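You operate a simulated robot arm through the tools that you are given. There is no shell and no other tool.

You run a simulated two-armed robot. Do the job below in one go: nothing can be reset, and whatever is moved stays where it is left.

## Task
Wipe the wet glue off the clamped pot's break, release the pot and stand it on the turntable.
Fine: sponge stick back in its cup; switch the extractor off once the glue is gone.
Where things are to end (x, y in the base frame): small orange pot within 2.5 cm of [61, -23].

Only the result counts: the job must be done as asked and must still hold three seconds after the hand-in. Knocking over, shifting, dropping, spilling or breaking anything else fails it.

## Robot
Two 7-joint arms with fingered hands on one trunk that stands fixed in place. Base frame: the origin is at the foot of the trunk, x ahead of it, y to its left, z up; the work surface is at about z = 74. Lengths are in cm, angles in rad, forces in N, time in s.
The left shoulder is at [20, 13.5, 89.5], the right one opposite. Payload 4 kg a hand.
Tool frame (each hand has its own): the origin (TCP) lies between the finger pads and is the grasp point; the fingertips stand 2.5 cm ahead of it; z points along the fingers, y is the line along which they close. Largest opening 8.8 cm; the body of the gripper starts 2.9 cm behind the TCP. The gripper is a hand of 4 fingers: y runs from the thumb to the fingers, the wrist lies at [-1.3, -10.6, -17.4] in the tool frame, and closing takes about 1.5 s.
Orientation is that of the tool frame in the base frame, as [roll, pitch, yaw] about the fixed x, y, z axes, in that order (R = Rz(yaw) Ry(pitch) Rx(roll)). With the fingers straight down and the wrist toward the robot, the tool's x, y and z point along [0, 1, 0], [1, 0, 0] and [0, 0, -1] of the base frame.

## Interface
- The arms move only by the tool step_arm. It takes "left_series", "right_series" or both (then of equal length, played together; a hand with none holds still); each is a list of rows, each a list of 6 numbers: the shift along the tool's x, y, z in units of 300 mm (1.0 is 300 mm), then the turn, a rotation vector about the tool's x, y, z in units of 60 degrees (1.0 is 60 degrees). In form: [[x, y, z, ax, ay, az], ...]. A call has 1 to 20 rows; each row is the pose to reach, as a shift and turn from the pose commanded when the call began, along the tool's axes at that moment. "left_gripper" and "right_gripper" are, for a hand that has rows, the gripper command, from -1 (shut) to 1 (fully open), values between in proportion, set as the call begins (left out, the last holds). A call with a number of a shift or a turn outside -1 to 1 is refused whole. Rows are played at 5 a second. More than 5 cm and 0.15 rad between two rows, or a gripper value outside its range, and nothing of the call is played. A pose out of reach is approached as far as the arm can. The call stops where the force on the tool passes 40 N (or 10 N more than at its start, if that is more) or the arm is blocked; 0.2 s more then pass. Each finger travels about 15.3 cm/s and halts on what it meets, pressing with about 22 N; the grip force reading is that of the motor and also rises with nothing between the fingers. The clock runs only during rows and for 0.2 s after the last one: add rows that repeat a pose to give the fingers time. It gives the time, the measured TCP pose, the force on the tool (base axes), the opening and the grip force at its end, in the units of the frame above (readings bear some noise), with the torque about the TCP (base axes, N m) and any sound that the robot's microphone picked up, and new pictures: "show" is both (left out), scene, wrist or none (wrist: the cameras of the hands that moved).
- Cameras (640 x 400 px; columns grow to the right, rows downward): "scene" is now at [13.24, -0.33, 150.42]; the picture's right is [0.02, -1.00, 0.00], its down [-0.70, -0.01, -0.72] and it looks along [0.72, 0.02, -0.70] (base axes); focal length 367 px, centre (320, 200). "left" rides on the left gripper at [-6.4, -8.3, -9.8] in its tool frame; the picture's right is [-0.62, -0.37, 0.69], its down [0.71, -0.63, 0.30] and it looks along [0.32, 0.68, 0.65] (tool axes); focal length 265 px, centre (320, 200). "right" rides on the right gripper at [6.4, -8.3, -9.8] in its tool frame; the picture's right is [-0.62, 0.37, -0.69], its down [-0.71, -0.63, 0.30] and it looks along [-0.32, 0.68, 0.65] (tool axes); focal length 265 px, centre (320, 200). There is no depth. A picture from a camera that has moved, and an enlarged one, comes with that camera's place and axes in the base frame and with its lens. The place of the scene camera against the robot may be out by one fixed shift of up to 1.8 cm in any direction.
- slide_trunk(by): slides the trunk up (or, below 0, down) by that many cm; the arms and the scene camera ride with it, the base frame stays. It gives what a move gives, with no picture.
- finger_targets(index, middle, ring, thumb_bend, thumb_turn, hand): sets how far each is bent, from 0 (flat) to 1 (curled in); at 0.3 the hand is open as for a grip, at 0.7 the pads meet at the TCP. One left out holds its place. A second passes; each finger stops where it meets its share of the squeeze, and holds until it gets a number again. A gripper value or a shape takes the hand back. It gives what a move gives, with no picture; readings hold the bend of each and the force on the fingers (four entries, about 0 where the hand has none), thumb and palm. thumb_turn goes from beside the hand (0) to across from the fingers (1), as for a grip.
- set_grasp(shape, hand): the hand has 4 fingers and takes this shape, open, in about a second: jaw (thumb against the fingers, like two jaws); tri (thumb and two fingers); tip (a fingertip pinch); poke (one finger out to press); point (the index stretched); flat (the hand flat); cup (the hand cupped); fist (a fist). The gripper value then closes the fingers along that shape, each until it touches; the sizes above hold for jaw. It gives what a move gives, with no picture.
- head_to(pan, tilt): turns the head with the scene camera to pan (to the left, within 1.693 rad either way) and tilt (down, from -0.506 to 1.204), counted from straight ahead of the robot. It gives what a move gives, and a new picture of the scene camera.
- inspect(camera, box): a new picture of the part [left, top, right, bottom] of that camera's present view, enlarged. It takes no simulated time.
- hand_in(): hands the job in; it is judged then, once.

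Places have to be worked out from the pictures, the camera data and where the tool is seen. Open the grippers and draw the arms clear of the work before you hand the job in, unless the task says otherwise.

The tools are called after "Call:" as a command line: name --argument value ..., lists and objects as JSON in quotes. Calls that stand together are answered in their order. step_arm: Moves the arms, as the interface text tells. Its arguments: {"type":"object","properties":{"left_series":{"type":"array","items":{"type":"array","items":{"type":"number"}}},"left_gripper":{"type":"number"},"right_series":{"type":"array","items":{"type":"array","items":{"type":"number"}}},"right_gripper":{"type":"number"},"show":{"type":"string","enum":["both","scene","wrist","none"]}},"required":[]} The other tools are called the same way: slide_trunk (by) slides the trunk up or down; set_grasp (shape, hand) gives the hand a shape; finger_targets (index, middle, ring, thumb_bend, thumb_turn, hand) moves the fingers one by one; head_to (pan, tilt) turns the head that bears the scene camera; inspect (camera, box) takes an enlarged picture of a part of a camera's view; hand_in () hands the job in.

At the start:

```text
time_s: 0.0
left_tcp_pos: [53.41, 22.31, 114.13]
left_ee_rot: [3.14, 0.001, 1.571]
left_contact_force: [-0.9, 1.3, 0.3]
left_torque: [0.02, -0.02, -0.06]
left_gripper_width: 8.77
left_grip_force: 0.0
left_shape: jaw
left_bend: [0.3, 0.3, 0.3, 0.3, 0.98]
left_finger forces: [0.0, 0.1, 0.0, 0.0, 0.0, 0.1]
right_tcp_pos: [50.28, -27.13, 120.18]
right_ee_rot: [3.14, 0.0, 1.57]
right_contact_force: [0.1, -0.1, -0.3]
right_torque: [0.05, -0.01, 0.01]
right_gripper_width: 8.78
right_grip_force: 0.0
right_shape: jaw
right_bend: [0.3, 0.3, 0.3, 0.3, 0.98]
right_finger forces: [0.1, 0.0, 0.1, 0.0, 0.1, 0.0]
trunk travel left (down, up): [-50.0, 27.0]
head pan, tilt: [0.021, 0.771]
```

scene: 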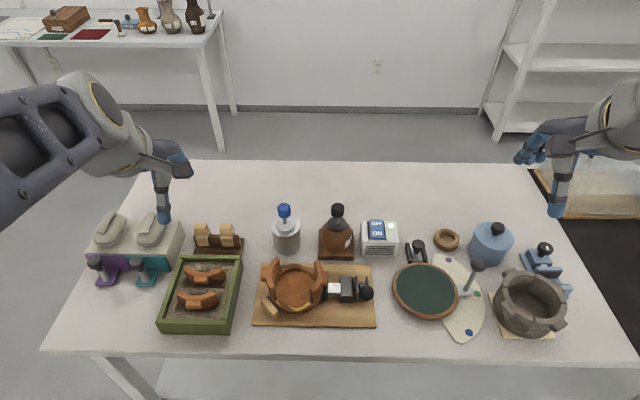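
right: 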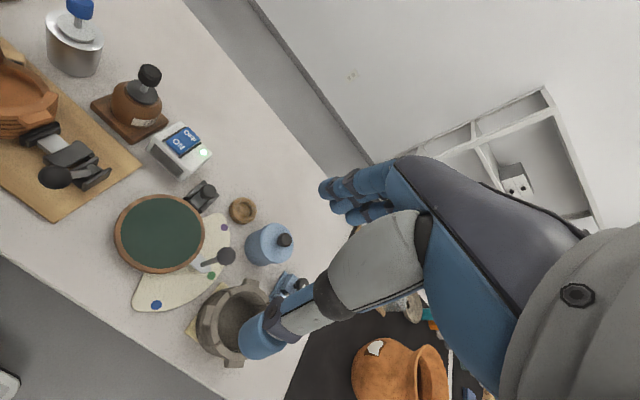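
left: 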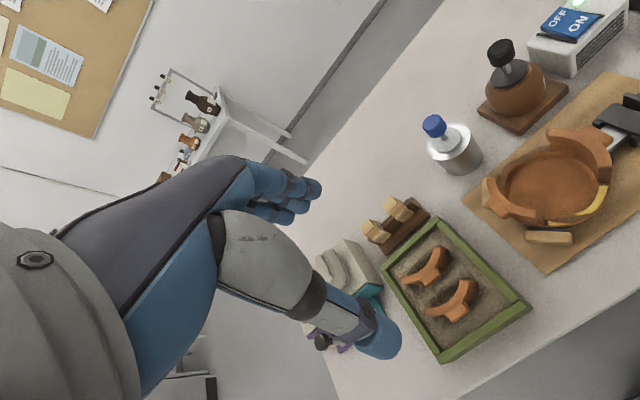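

I'll start by looking closely at the parts of the work surface to identify the pot, clamp, sponge stick, extractor and turntable.

Call:
inspect --camera "scene" --box '[240, 190, 400, 340]'

Call:
inspect --camera "scene" --box '[380, 210, 580, 350]'

Call:
inspect --camera "scene" --box '[80, 190, 260, 340]'

Call:
inspect --camera "left" --box '[400, 0, 640, 280]'

Call:
inspect --camera "right" --box '[0, 0, 320, 380]'

```text
2.67 times, centred on (320, 265) of scene
camera zoom: at [13.24, -0.33, 150.42], right [0.02, -1.0, 0.0], down [-0.7, -0.01, -0.72], along [0.72, 0.02, -0.7], focal length 979 px, centre (320, 27)
```

zoom: 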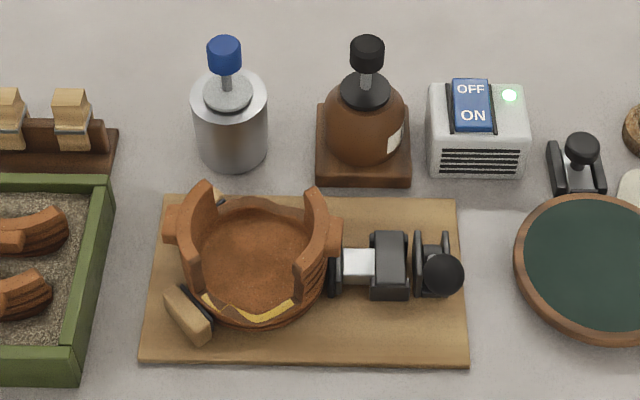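

```text
2.86 times, centred on (480, 280) of scene
camera zoom: at [13.24, -0.33, 150.42], right [0.02, -1.0, 0.0], down [-0.7, -0.01, -0.72], along [0.72, 0.02, -0.7], focal length 1049 px, centre (-137, -29)
```

zoom: 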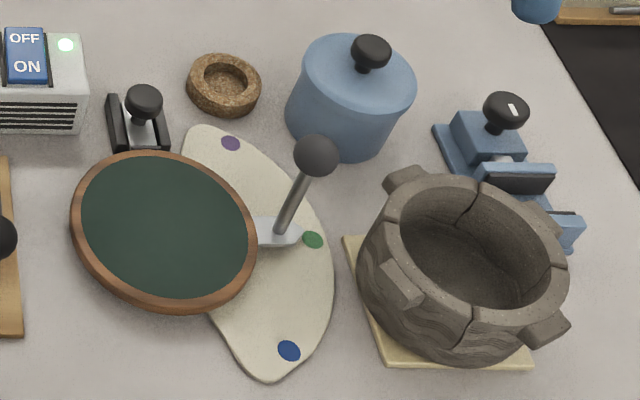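

```text
2.67 times, centred on (170, 265) of scene
camera zoom: at [13.24, -0.33, 150.42], right [0.02, -1.0, 0.0], down [-0.7, -0.01, -0.72], along [0.72, 0.02, -0.7], focal length 979 px, centre (720, 27)
```

zoom: 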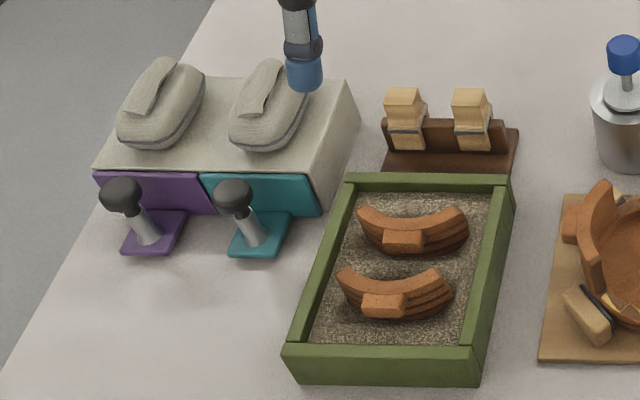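

```text
1.43 times, centred on (520, 140) of left
camera zoom: at [45.1, 15.97, 123.98], right [-0.37, -0.62, -0.69], down [-0.63, 0.71, -0.3], along [0.68, 0.32, -0.65], focal length 379 px, centre (34, 286)
```

zoom: 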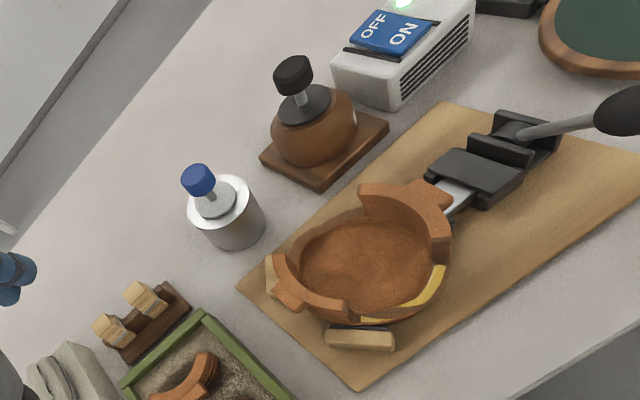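

```text
1.05 times, centred on (160, 190) of right (not enlarged: the box is as wide or as high as the picture)
camera zoom: at [41.81, -20.7, 129.97], right [0.37, -0.62, 0.69], down [-0.63, -0.71, -0.3], along [0.68, -0.32, -0.65], focal length 279 px, centre (488, 210)
```

zoom: 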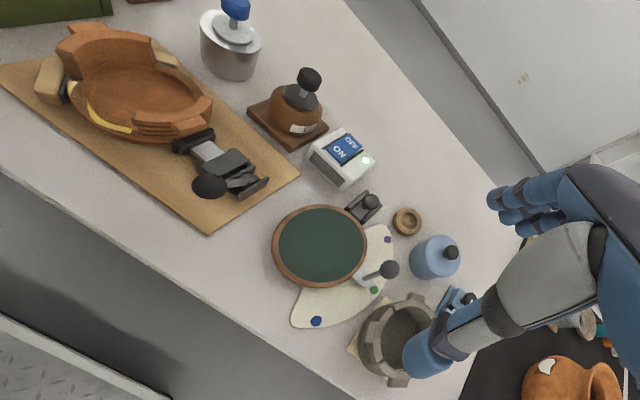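

The clamped orange pot with yellow glue on its break is on the wooden board; white extractor has its light on. I zoom much closer on the key items to identify the sponge stick and the clamp's mechanism.

Call:
inspect --camera "scene" --box '[255, 250, 325, 325]'

Call:
inspect --camera "scene" --box '[315, 265, 380, 310]'

Call:
inspect --camera "scene" --box '[265, 195, 365, 265]'

Call:
inspect --camera "scene" --box '[390, 230, 500, 345]'

Call:
inspect --camera "left" --box '[415, 30, 530, 180]'

Call:
inspect --camera "left" --box '[465, 90, 640, 270]'

Call:
inspect --camera "right" --box '[0, 20, 130, 220]'

Call:
inspect --camera "right" --box '[90, 50, 320, 330]'

```text
5.33 times, centred on (290, 288) of scene
camera zoom: at [13.24, -0.33, 150.42], right [0.02, -1.0, 0.0], down [-0.7, -0.01, -0.72], along [0.72, 0.02, -0.7], focal length 1958 px, centre (480, -267)
```

zoom: 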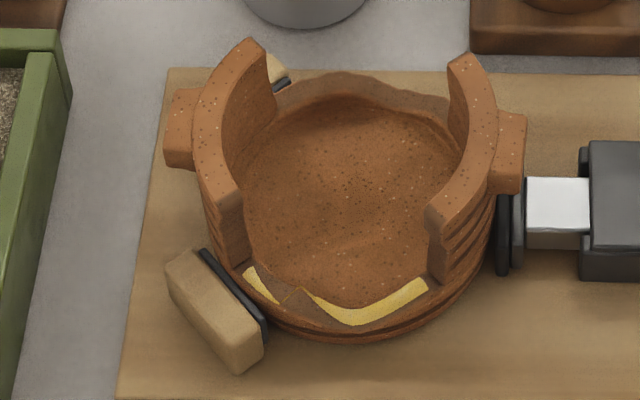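

```text
8.89 times, centred on (348, 288) of scene
camera zoom: at [13.24, -0.33, 150.42], right [0.02, -1.0, 0.0], down [-0.7, -0.01, -0.72], along [0.72, 0.02, -0.7], focal length 3264 px, centre (76, -578)
```

zoom: 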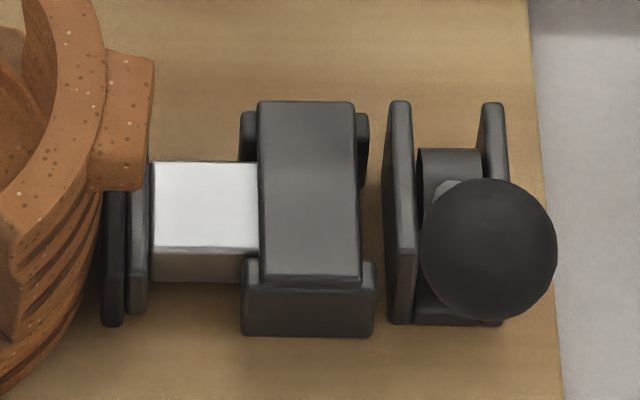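

```text
5.71 times, centred on (315, 230) of scene
camera zoom: at [13.24, -0.33, 150.42], right [0.02, -1.0, 0.0], down [-0.7, -0.01, -0.72], along [0.72, 0.02, -0.7], focal length 2098 px, centre (349, 29)
```

zoom: 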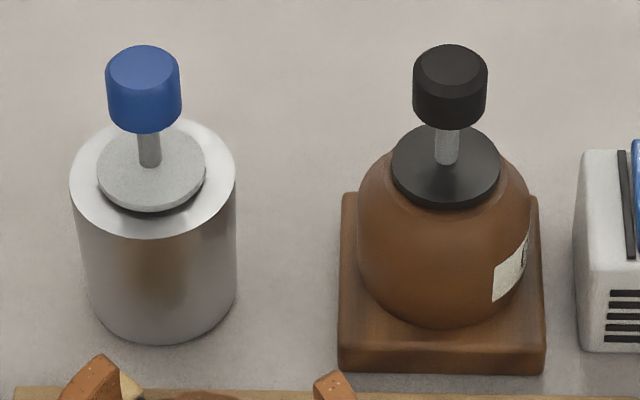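

```text
3.48 times, centred on (445, 288) of scene
camera zoom: at [13.24, -0.33, 150.42], right [0.02, -1.0, 0.0], down [-0.7, -0.01, -0.72], along [0.72, 0.02, -0.7], focal length 1277 px, centre (-115, -104)
```

zoom: 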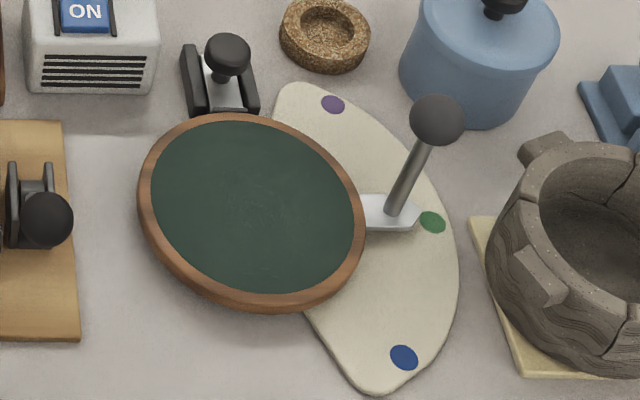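

```text
2.67 times, centred on (472, 105) of left
camera zoom: at [45.1, 15.97, 123.98], right [-0.37, -0.62, -0.69], down [-0.63, 0.71, -0.3], along [0.68, 0.32, -0.65], focal length 708 px, centre (-87, 453)
```

zoom: 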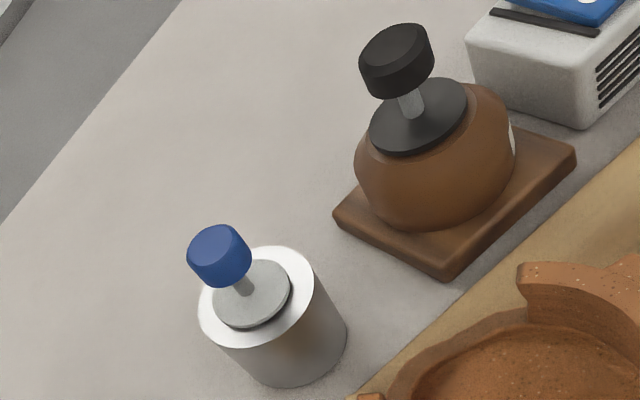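

```text
2.22 times, centred on (552, 180) of left
camera zoom: at [45.1, 15.97, 123.98], right [-0.37, -0.62, -0.69], down [-0.63, 0.71, -0.3], along [0.68, 0.32, -0.65], focal length 590 px, centre (-197, 244)
```

zoom: 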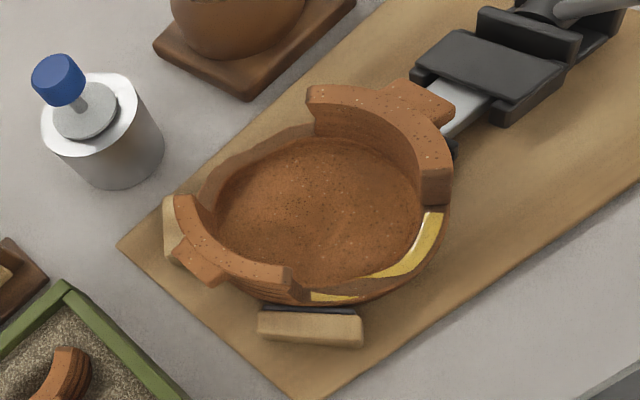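

```text
2.00 times, centred on (65, 120) of right
camera zoom: at [41.81, -20.7, 129.97], right [0.37, -0.62, 0.69], down [-0.63, -0.71, -0.3], along [0.68, -0.32, -0.65], focal length 531 px, centre (830, 360)
```

zoom: 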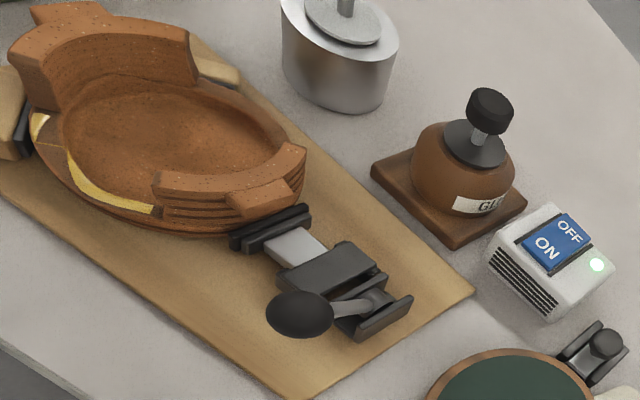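

```text
1.43 times, centred on (205, 190) of right
camera zoom: at [41.81, -20.7, 129.97], right [0.37, -0.62, 0.69], down [-0.63, -0.71, -0.3], along [0.68, -0.32, -0.65], focal length 379 px, centre (484, 214)
```

zoom: 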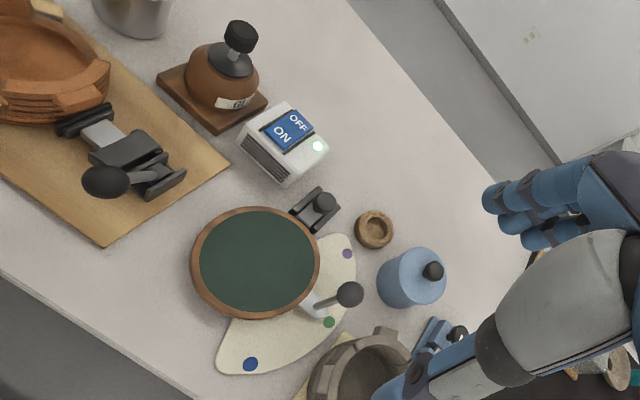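

The jar labelled GLUE is the brown one, so the silver can with the blue knob is likely the sponge stick in its cup. I'll zoom in further on the clamp lever, the can and the switch from both wrist cameras before moving.

Call:
inspect --camera "right" --box '[25, 110, 120, 200]'

Call:
inspect --camera "left" --box '[570, 80, 640, 150]'

Call:
inspect --camera "right" --box '[140, 115, 220, 185]'

Call:
inspect --camera "right" --box '[110, 170, 250, 320]'

Call:
inspect --camera "left" --box '[410, 105, 490, 180]'

Call:
inspect --camera "right" --box '[30, 0, 120, 80]'

```text
4.44 times, centred on (72, 155) of right
camera zoom: at [41.81, -20.7, 129.97], right [0.37, -0.62, 0.69], down [-0.63, -0.71, -0.3], along [0.68, -0.32, -0.65], focal length 1180 px, centre (1420, 400)
```

zoom: 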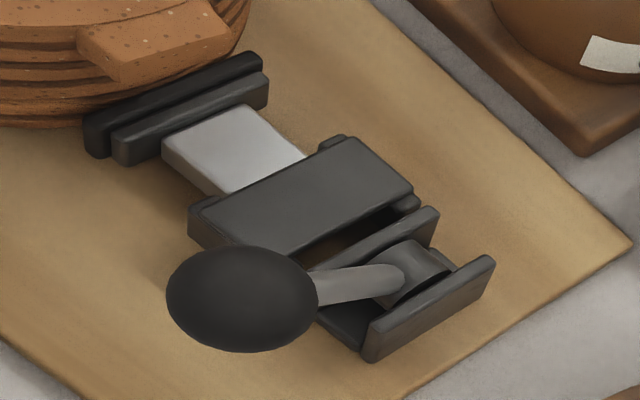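

```text
5.71 times, centred on (605, 115) of left
camera zoom: at [45.1, 15.97, 123.98], right [-0.37, -0.62, -0.69], down [-0.63, 0.71, -0.3], along [0.68, 0.32, -0.65], focal length 1517 px, centre (-1309, 686)
```

zoom: 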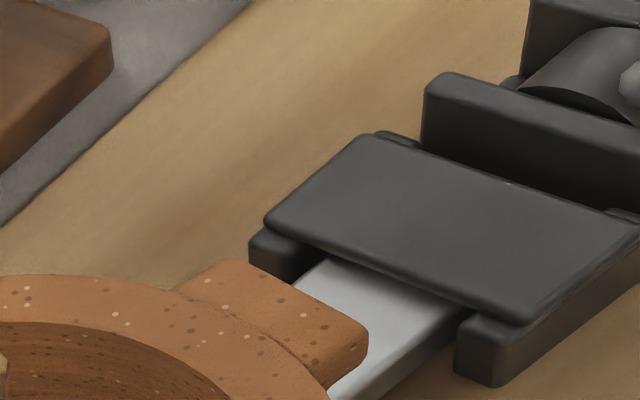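

```text
5.71 times, centred on (180, 150) of right
camera zoom: at [41.81, -20.7, 129.97], right [0.37, -0.62, 0.69], down [-0.63, -0.71, -0.3], along [0.68, -0.32, -0.65], focal length 1517 px, centre (1120, 486)
```

zoom: 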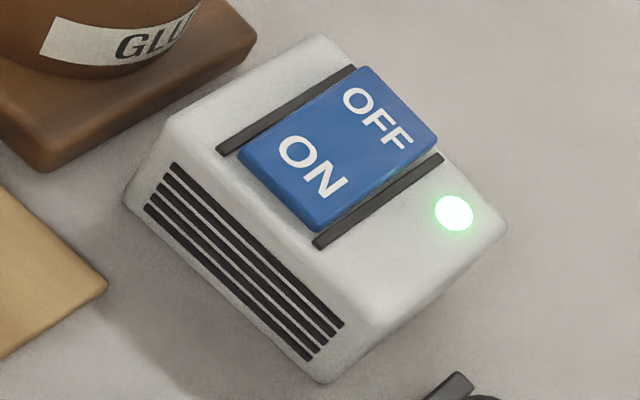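

```text
2.67 times, centred on (180, 245) of right
camera zoom: at [41.81, -20.7, 129.97], right [0.37, -0.62, 0.69], down [-0.63, -0.71, -0.3], along [0.68, -0.32, -0.65], focal length 708 px, centre (693, 80)
```

zoom: 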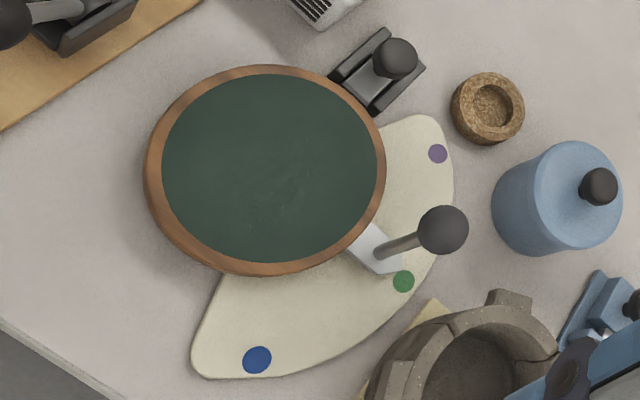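

```text
5.33 times, centred on (450, 142) of left
camera zoom: at [45.1, 15.97, 123.98], right [-0.37, -0.62, -0.69], down [-0.63, 0.71, -0.3], along [0.68, 0.32, -0.65], focal length 1416 px, centre (-373, 507)
```

zoom: 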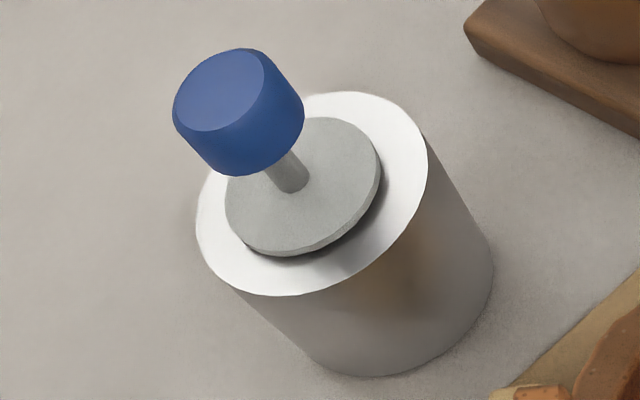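

```text
5.00 times, centred on (75, 40) of right
camera zoom: at [41.81, -20.7, 129.97], right [0.37, -0.62, 0.69], down [-0.63, -0.71, -0.3], along [0.68, -0.32, -0.65], focal length 1327 px, centre (1545, 1000)
```

zoom: 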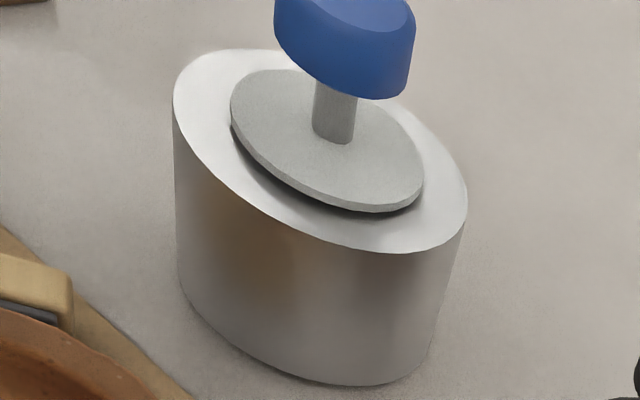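

The silver can holds a blue-topped stick with a grey disc. I want to rule out other candidates (the wooden rack, grey items at left), so I'll zoom on them too.

Call:
inspect --camera "scene" --box '[185, 215, 250, 262]'

Call:
inspect --camera "scene" --box '[80, 205, 190, 295]'

Call:
inspect --camera "left" --box '[300, 180, 450, 360]'

Call:
inspect --camera "scene" --box '[500, 230, 590, 350]'

```text
8.51 times, centred on (218, 238) of scene
camera zoom: at [13.24, -0.33, 150.42], right [0.02, -1.0, 0.0], down [-0.7, -0.01, -0.72], along [0.72, 0.02, -0.7], focal length 3125 px, centre (1192, -128)
```

zoom: 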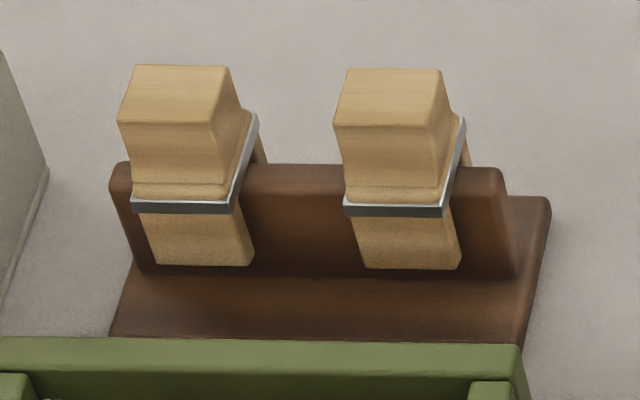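

```text
4.44 times, centred on (135, 250) of scene
camera zoom: at [13.24, -0.33, 150.42], right [0.02, -1.0, 0.0], down [-0.7, -0.01, -0.72], along [0.72, 0.02, -0.7], focal length 1632 px, centre (1142, -22)
```

zoom: 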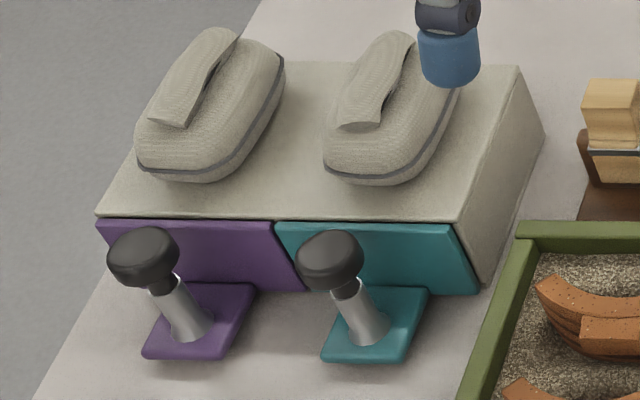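

```text
2.22 times, centred on (375, 270) of left
camera zoom: at [45.1, 15.97, 123.98], right [-0.37, -0.62, -0.69], down [-0.63, 0.71, -0.3], along [0.68, 0.32, -0.65], focal length 590 px, centre (198, 44)
```

zoom: 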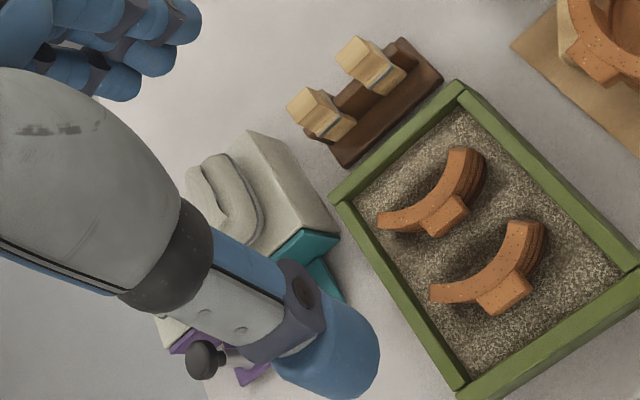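

```text
3.33 times, centred on (545, 290) of scene
camera zoom: at [13.24, -0.33, 150.42], right [0.02, -1.0, 0.0], down [-0.7, -0.01, -0.72], along [0.72, 0.02, -0.7], focal length 1224 px, centre (-430, -100)
```

zoom: 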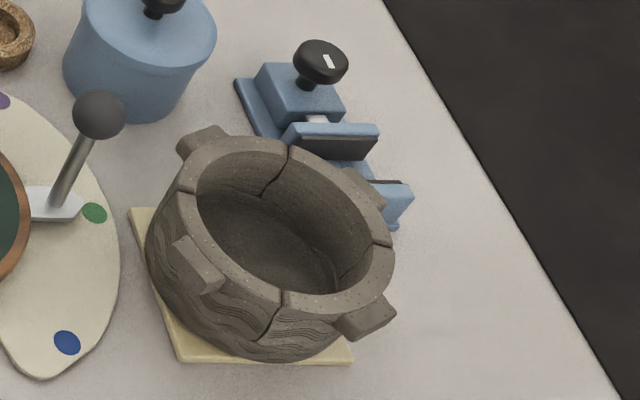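

The sponge stick must be the blue-knobbed stick in the silver can at about [74.2, 9.9], knob z≈87.5. I move the left hand to about 10 cm above it and look with the wrist camera to refine.

Call:
step_arm --left_series '[[-0.046, 0.077, 0.059, 0, 0, 0], [-0.092, 0.154, 0.118, 0, 0, 0], [-0.138, 0.231, 0.177, 0, 0, 0], [-0.184, 0.308, 0.236, 0, 0, 0], [-0.23, 0.385, 0.294, 0, 0, 0], [-0.276, 0.462, 0.353, 0, 0, 0], [-0.322, 0.539, 0.412, 0, 0, 0], [-0.368, 0.616, 0.471, 0, 0, 0], [-0.414, 0.693, 0.53, 0, 0, 0], [-0.414, 0.693, 0.53, 0, 0, 0]]' --left_gripper 1 --show "both"

```text
time_s: 2.2
left_tcp_pos: [74.59, 9.99, 98.31]
left_ee_rot: [3.141, 0.001, 1.572]
left_contact_force: [-0.3, -0.5, 0.1]
left_torque: [-0.02, -0.03, 0.03]
left_gripper_width: 8.79
left_grip_force: 0.0
left_shape: jaw
left_bend: [0.3, 0.3, 0.3, 0.3, 0.98]
left_finger forces: [0.0, 0.0, 0.0, 0.0, 0.1, 0.0]
right_tcp_pos: [50.25, -27.06, 120.16]
right_ee_rot: [3.141, 0.0, 1.57]
right_contact_force: [-0.4, 0.6, -0.7]
right_torque: [0.0, -0.04, 0.03]
right_gripper_width: 8.78
right_grip_force: 0.0
right_shape: jaw
right_bend: [0.3, 0.3, 0.3, 0.3, 0.98]
right_finger forces: [0.0, 0.1, 0.0, 0.1, 0.1, 0.1]
trunk travel left (down, up): [-50.0, 27.0]
head pan, tilt: [0.021, 0.771]
camera scene: at [13.24, -0.33, 150.42], right [0.02, -1.0, 0.0], down [-0.7, -0.01, -0.72], along [0.72, 0.02, -0.7], focal length 367 px, centre (320, 200)
camera left: at [66.2, 3.51, 108.04], right [-0.37, -0.62, -0.69], down [-0.63, 0.71, -0.3], along [0.68, 0.32, -0.65], focal length 265 px, centre (320, 200)
```

scene: 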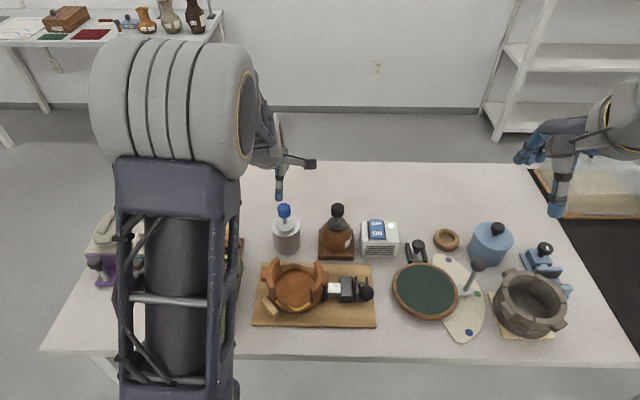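
left: 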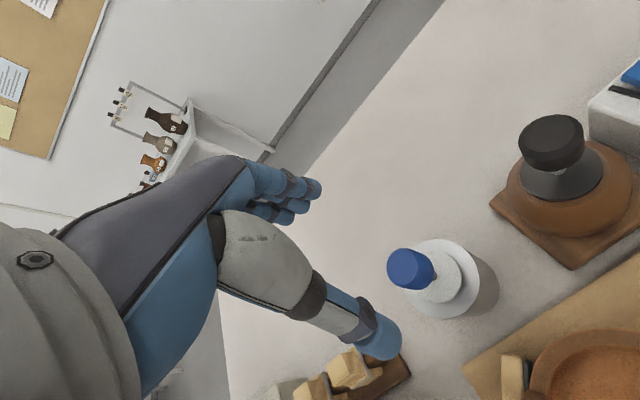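

The hand is over the can; the wrist camera puts the knob near [74.5, 9.6]. I zoom to pin it down before descending.

Call:
inspect --camera "left" --box '[360, 220, 520, 330]'

Call:
inspect --camera "scene" --box '[255, 170, 325, 260]'

```text
3.64 times, centred on (440, 275) of left
camera zoom: at [66.2, 3.51, 108.04], right [-0.37, -0.62, -0.69], down [-0.63, 0.71, -0.3], along [0.68, 0.32, -0.65], focal length 965 px, centre (-116, -73)
```

zoom: 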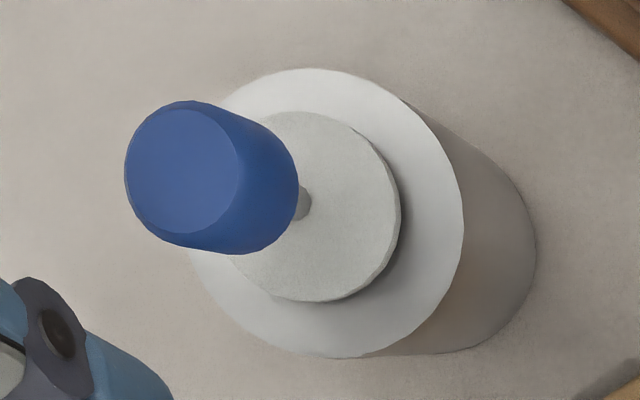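

```text
4.44 times, centred on (290, 215) of scene
camera zoom: at [13.24, -0.33, 150.42], right [0.02, -1.0, 0.0], down [-0.7, -0.01, -0.72], along [0.72, 0.02, -0.7], focal length 1632 px, centre (453, 133)
```

zoom: 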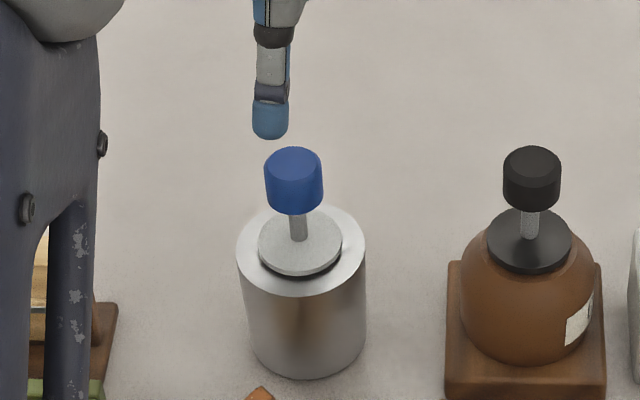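

Knob centre ≈ [74.4, 9.75], z 86.4–88.9. I shift slightly in y and descend to z≈87.5 with the fingers open around the knob.

Call:
step_arm --left_series '[[-0.007, 0, 0.06, 0, 0, 0], [-0.007, 0, 0.12, 0, 0, 0], [-0.007, 0, 0.18, 0, 0, 0], [-0.007, 0, 0.24, 0, 0, 0], [-0.007, 0, 0.3, 0, 0, 0], [-0.007, 0, 0.357, 0, 0, 0], [-0.007, 0, 0.357, 0, 0, 0]]' --left_gripper 1 --show "wrist"

Call:
inspect --camera "scene" --box '[240, 170, 340, 260]'

Call:
inspect --camera "left" --box '[230, 150, 450, 350]'

```text
time_s: 3.8
left_tcp_pos: [74.27, 9.8, 87.5]
left_ee_rot: [-3.14, 0.0, 1.571]
left_contact_force: [0.2, -0.7, -0.2]
left_torque: [0.0, -0.03, 0.0]
left_gripper_width: 8.79
left_grip_force: 0.1
left_shape: jaw
left_bend: [0.3, 0.3, 0.3, 0.3, 0.98]
left_finger forces: [0.1, 0.0, 0.0, 0.0, 0.0, 0.0]
right_tcp_pos: [50.3, -27.12, 120.21]
right_ee_rot: [3.141, 0.0, 1.57]
right_contact_force: [-0.4, 0.5, 0.4]
right_torque: [-0.01, -0.02, 0.01]
right_gripper_width: 8.73
right_grip_force: 0.1
right_shape: jaw
right_bend: [0.3, 0.3, 0.3, 0.3, 0.98]
right_finger forces: [0.1, 0.0, 0.0, 0.1, 0.0, 0.0]
trunk travel left (down, up): [-50.0, 27.0]
head pan, tilt: [0.021, 0.771]
camera left: at [65.95, 3.32, 97.31], right [-0.37, -0.62, -0.69], down [-0.63, 0.71, -0.3], along [0.68, 0.32, -0.65], focal length 265 px, centre (320, 200)
```

left: 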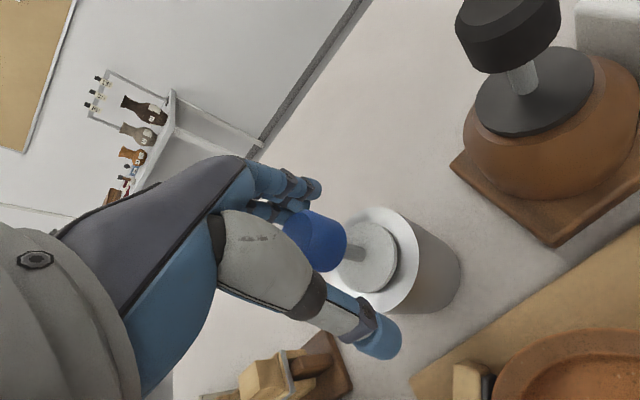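

```text
4.44 times, centred on (290, 215) of scene
camera zoom: at [13.24, -0.34, 150.43], right [0.02, -1.0, 0.0], down [-0.7, -0.01, -0.72], along [0.72, 0.02, -0.7], focal length 1632 px, centre (453, 133)
```

zoom: 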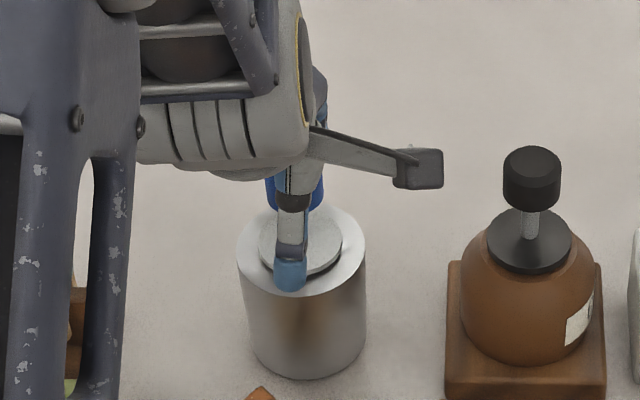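

```text
2.00 times, centred on (340, 250) of left
camera zoom: at [65.95, 3.32, 97.31], right [-0.37, -0.62, -0.69], down [-0.63, 0.71, -0.3], along [0.68, 0.32, -0.65], focal length 531 px, centre (280, 100)
```

zoom: 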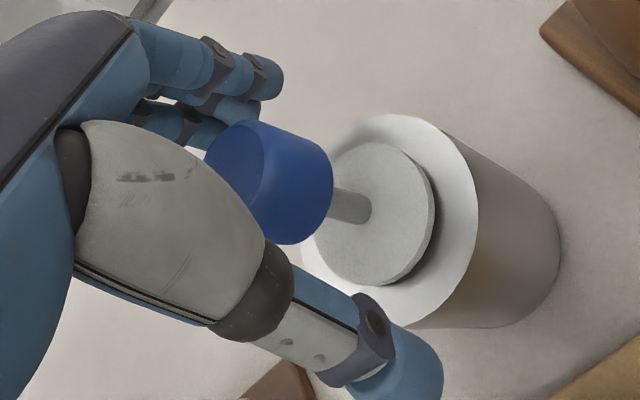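

The knob sits exactly at the projected TCP. I close the left gripper in place.

Call:
step_arm --left_series '[[0, 0, 0, 0, 0, 0], [0, 0, 0, 0, 0, 0], [0, 0, 0, 0, 0, 0], [0, 0, 0, 0, 0, 0], [0, 0, 0, 0, 0, 0], [0, 0, 0, 0, 0, 0], [0, 0, 0, 0, 0, 0], [0, 0, 0, 0, 0, 0]]' --left_gripper -1 --show "wrist"

Call:
inspect --camera "left" --box '[230, 150, 450, 350]'

```text
time_s: 5.6
left_tcp_pos: [74.18, 9.82, 87.57]
left_ee_rot: [3.142, 0.001, 1.57]
left_contact_force: [-1.2, 0.4, 0.6]
left_torque: [0.04, 0.04, -0.01]
left_gripper_width: 1.98
left_grip_force: 21.9
left_shape: jaw
left_bend: [0.74, 0.63, 0.67, 0.77, 1.0]
left_finger forces: [10.1, 5.1, 0.1, 0.0, 15.3, 0.0]
right_tcp_pos: [50.28, -27.02, 120.21]
right_ee_rot: [-3.141, 0.0, 1.571]
right_contact_force: [0.4, -0.1, 0.4]
right_torque: [0.0, -0.02, -0.03]
right_gripper_width: 8.76
right_grip_force: 0.1
right_shape: jaw
right_bend: [0.3, 0.3, 0.3, 0.3, 0.98]
right_finger forces: [0.0, 0.1, 0.1, 0.0, 0.0, 0.0]
trunk travel left (down, up): [-50.0, 27.0]
head pan, tilt: [0.021, 0.771]
camera left: at [65.96, 3.32, 97.32], right [-0.37, -0.62, -0.69], down [-0.63, 0.71, -0.3], along [0.68, 0.32, -0.65], focal length 265 px, centre (320, 200)
```

left: 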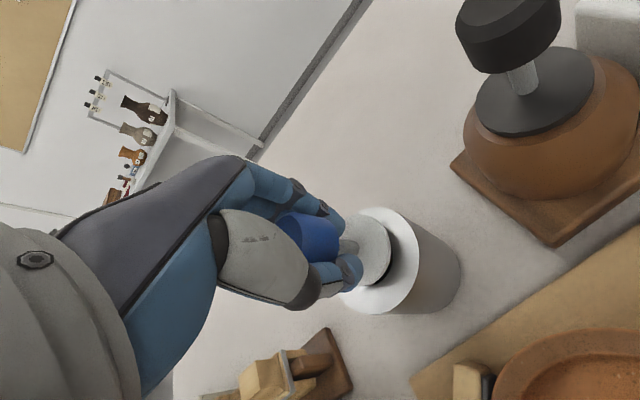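

```text
2.00 times, centred on (340, 250) of left
camera zoom: at [65.96, 3.32, 97.32], right [-0.37, -0.62, -0.69], down [-0.63, 0.71, -0.3], along [0.68, 0.32, -0.65], focal length 531 px, centre (280, 100)
```

zoom: 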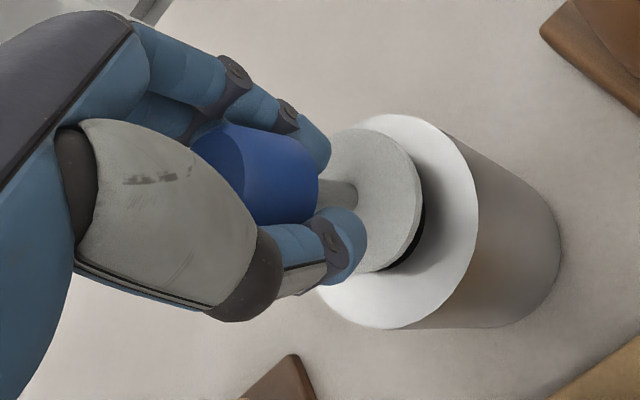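

The grip holds the knob (22 N). I lift straight up about 14 cm to draw the stick out of the cup.

Call:
step_arm --left_series '[[0, 0, -0.033, 0, 0, 0], [0, 0, -0.083, 0, 0, 0], [0, 0, -0.133, 0, 0, 0], [0, 0, -0.183, 0, 0, 0], [0, 0, -0.233, 0, 0, 0], [0, 0, -0.3, 0, 0, 0], [0, 0, -0.367, 0, 0, 0], [0, 0, -0.433, 0, 0, 0], [0, 0, -0.467, 0, 0, 0], [0, 0, -0.467, 0, 0, 0]]' --show "both"

Call:
inspect --camera "left" --box '[230, 150, 450, 350]'

Call:
inspect --camera "scene" --box '[240, 130, 340, 260]'

Call:
inspect --camera "right" --box '[0, 0, 200, 125]'

```text
time_s: 7.8
left_tcp_pos: [74.35, 9.64, 101.65]
left_ee_rot: [3.141, 0.001, 1.571]
left_contact_force: [0.1, -0.6, -1.1]
left_torque: [-0.01, -0.02, 0.01]
left_gripper_width: 2.0
left_grip_force: 22.4
left_shape: jaw
left_bend: [0.74, 0.63, 0.67, 0.78, 1.0]
left_finger forces: [10.6, 5.2, 0.0, 0.1, 15.1, 0.1]
right_tcp_pos: [50.27, -27.2, 120.07]
right_ee_rot: [3.141, 0.001, 1.571]
right_contact_force: [-0.2, 0.8, 1.3]
right_torque: [0.03, -0.01, -0.04]
right_gripper_width: 8.79
right_grip_force: 0.0
right_shape: jaw
right_bend: [0.3, 0.3, 0.3, 0.3, 0.98]
right_finger forces: [0.0, 0.0, 0.1, 0.0, 0.0, 0.0]
trunk travel left (down, up): [-50.0, 27.0]
head pan, tilt: [0.021, 0.771]
camera scene: at [13.24, -0.33, 150.42], right [0.02, -1.0, 0.0], down [-0.7, -0.01, -0.72], along [0.72, 0.02, -0.7], focal length 367 px, centre (320, 200)
camera left: at [65.94, 3.24, 111.43], right [-0.37, -0.62, -0.69], down [-0.63, 0.71, -0.3], along [0.68, 0.32, -0.65], focal length 265 px, centre (320, 200)
```

scene: 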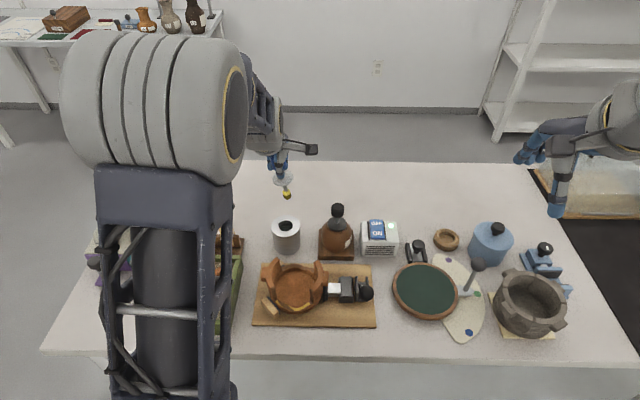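
left: 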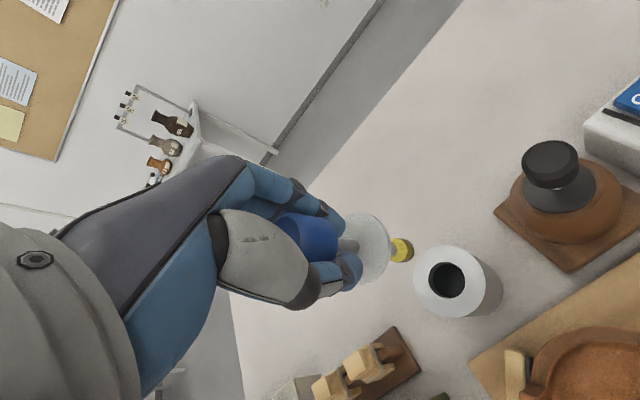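

```text
2.00 times, centred on (340, 250) of left
camera zoom: at [65.94, 3.24, 111.43], right [-0.37, -0.62, -0.69], down [-0.63, 0.71, -0.3], along [0.68, 0.32, -0.65], focal length 531 px, centre (280, 100)
```

zoom: 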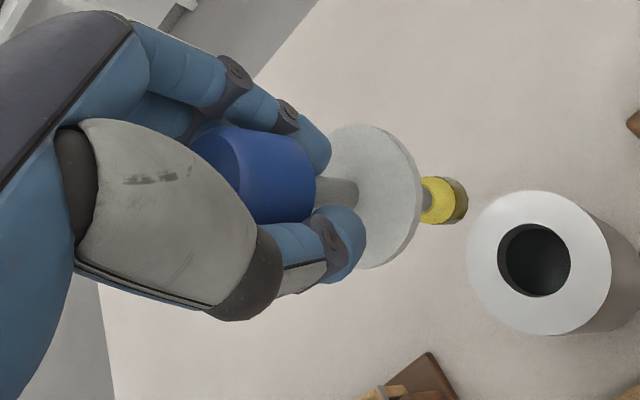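

```text
3.08 times, centred on (290, 195) of scene
camera zoom: at [13.24, -0.33, 150.42], right [0.02, -1.0, 0.0], down [-0.7, -0.01, -0.72], along [0.72, 0.02, -0.7], focal length 1130 px, centre (412, 215)
```

zoom: 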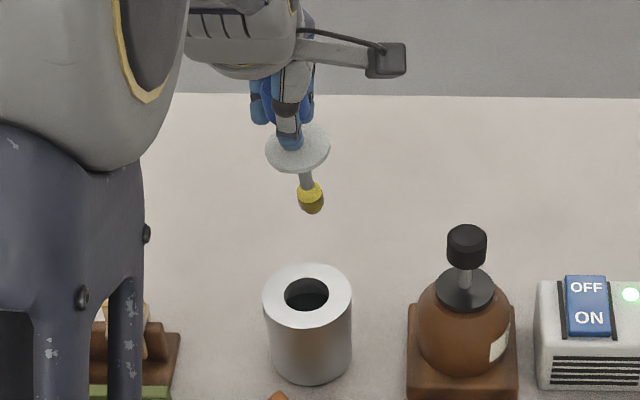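

```text
3.20 times, centred on (100, 62) of right
camera zoom: at [41.82, -20.69, 129.97], right [0.37, -0.62, 0.69], down [-0.63, -0.71, -0.3], along [0.68, -0.32, -0.65], focal length 849 px, centre (1024, 640)
```

zoom: 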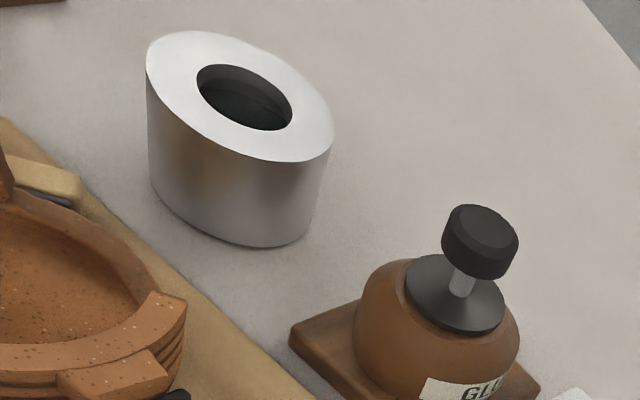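

The stick came out: disc guard then a yellow sponge tip about 11 cm below the TCP, leaning slightly. I now bring the left hand over the pot's front break (turning it 45° for reach), and swing the right hand round so its camera watches the pot.

Call:
step_arm --left_series '[[-0.0065, -0.071, 0.022, 0, 0, 0.075], [-0.013, -0.142, 0.044, 0, 0, 0.15], [-0.0195, -0.212, 0.067, 0, 0, 0.225], [-0.026, -0.283, 0.089, 0, 0, 0.3], [-0.0325, -0.354, 0.111, 0, 0, 0.375], [-0.039, -0.425, 0.133, 0, 0, 0.45], [-0.0455, -0.496, 0.155, 0, 0, 0.525], [-0.052, -0.566, 0.178, 0, 0, 0.6], [-0.0585, -0.637, 0.2, 0, 0, 0.675], [-0.065, -0.708, 0.222, 0, 0, 0.75], [-0.065, -0.708, 0.222, 0, 0, 0.75]]' --right_series '[[0.024, -0.008, 0.033, 0, 0, -0.1], [0.047, -0.015, 0.067, 0, 0, -0.2], [0.071, -0.023, 0.1, 0, 0, -0.3], [0.095, -0.031, 0.133, 0, 0, -0.4], [0.118, -0.039, 0.167, 0, 0, -0.5], [0.142, -0.046, 0.2, 0, 0, -0.6], [0.166, -0.054, 0.233, 0, 0, -0.7], [0.19, -0.062, 0.266, 0, 0, -0.8], [0.213, -0.069, 0.3, 0, 0, -0.9], [0.237, -0.077, 0.333, 0, 0, -1.0], [0.237, -0.077, 0.333, 0, 0, -1.0]]' --show "both"

```text
time_s: 10.2
left_tcp_pos: [53.1, 7.73, 94.96]
left_ee_rot: [3.141, 0.0, 0.783]
left_contact_force: [1.1, 0.2, 0.2]
left_torque: [-0.04, -0.04, -0.01]
left_gripper_width: 1.98
left_grip_force: 22.2
left_shape: jaw
left_bend: [0.74, 0.63, 0.67, 0.78, 1.0]
left_finger forces: [10.8, 5.5, 0.1, 0.0, 14.8, 0.0]
right_tcp_pos: [47.91, -20.09, 110.2]
right_ee_rot: [-3.141, 0.0, 2.62]
right_contact_force: [-0.6, -0.6, 1.1]
right_torque: [0.01, 0.02, 0.01]
right_gripper_width: 8.76
right_grip_force: 0.1
right_shape: jaw
right_bend: [0.3, 0.3, 0.3, 0.3, 0.98]
right_finger forces: [0.0, 0.1, 0.0, 0.1, 0.1, 0.0]
trunk travel left (down, up): [-50.0, 27.0]
head pan, tilt: [0.021, 0.771]
camera scene: at [13.24, -0.33, 150.42], right [0.02, -1.0, 0.0], down [-0.7, -0.01, -0.72], along [0.72, 0.02, -0.7], focal length 367 px, centre (320, 200)
camera right: at [38.12, -24.09, 120.06], right [0.72, 0.01, 0.69], down [0.3, -0.9, -0.3], along [0.62, 0.43, -0.65], focal length 265 px, centre (320, 200)
camera left: at [42.56, 9.08, 104.73], right [-0.7, -0.18, -0.69], down [0.06, 0.95, -0.3], along [0.71, -0.25, -0.65], focal length 265 px, centre (320, 200)
```

scene: 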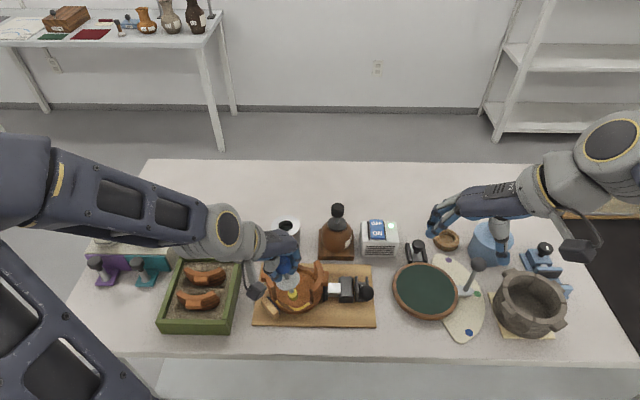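
right: 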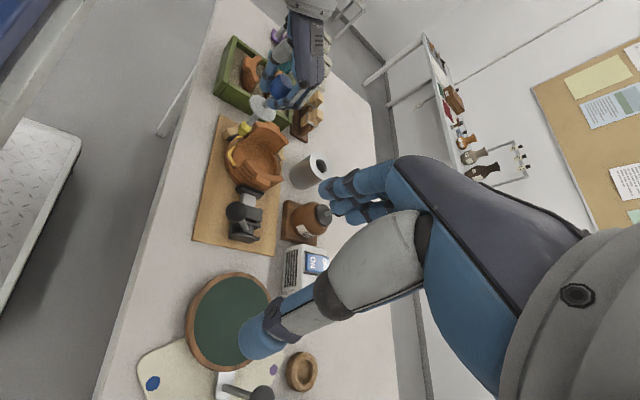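
left: 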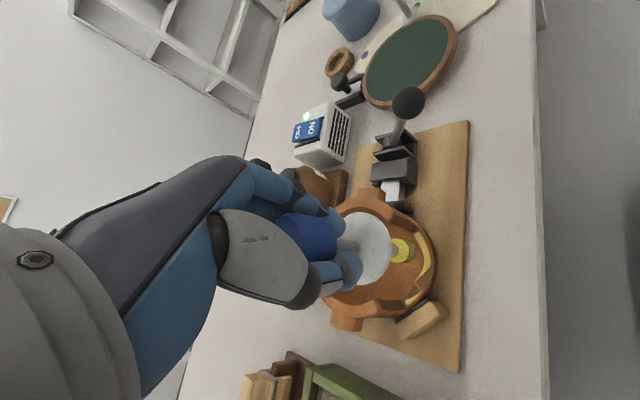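

Both hands reached their poses and the sponge hangs above the front of the pot. I zoom into all three cameras to locate the sponge tip against the glue band.

Call:
inspect --camera "scene" --box '[245, 240, 345, 330]'

Call:
inspect --camera "right" --box '[190, 70, 330, 200]'

Call:
inspect --camera "left" --box '[300, 170, 480, 360]'

```text
4.44 times, centred on (295, 285) of scene
camera zoom: at [13.24, -0.33, 150.42], right [0.02, -1.0, 0.0], down [-0.7, -0.01, -0.72], along [0.72, 0.02, -0.7], focal length 1632 px, centre (431, -178)
```

zoom: 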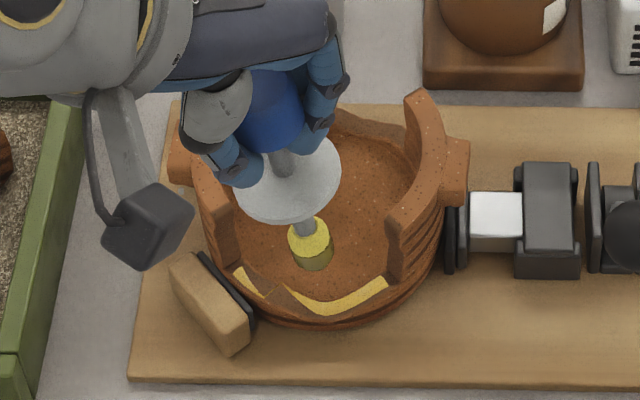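

```text
3.08 times, centred on (260, 135) of right
camera zoom: at [38.12, -24.09, 120.06], right [0.72, 0.01, 0.69], down [0.3, -0.9, -0.3], along [0.62, 0.43, -0.65], focal length 817 px, centre (505, 400)
```

zoom: 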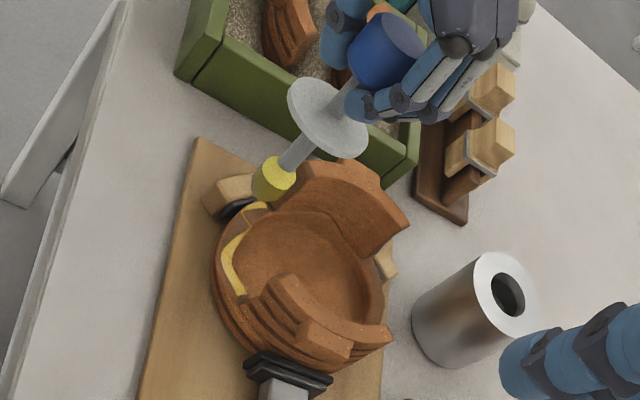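

```text
2.11 times, centred on (390, 265) of left
camera zoom: at [42.56, 9.08, 104.73], right [-0.7, -0.18, -0.69], down [0.06, 0.95, -0.3], along [0.71, -0.25, -0.65], focal length 559 px, centre (173, 63)
```

zoom: 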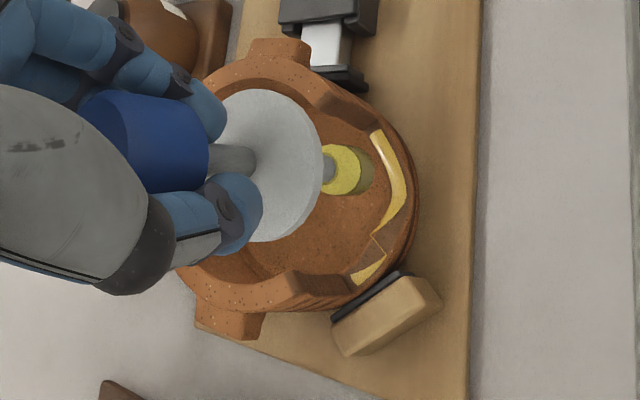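

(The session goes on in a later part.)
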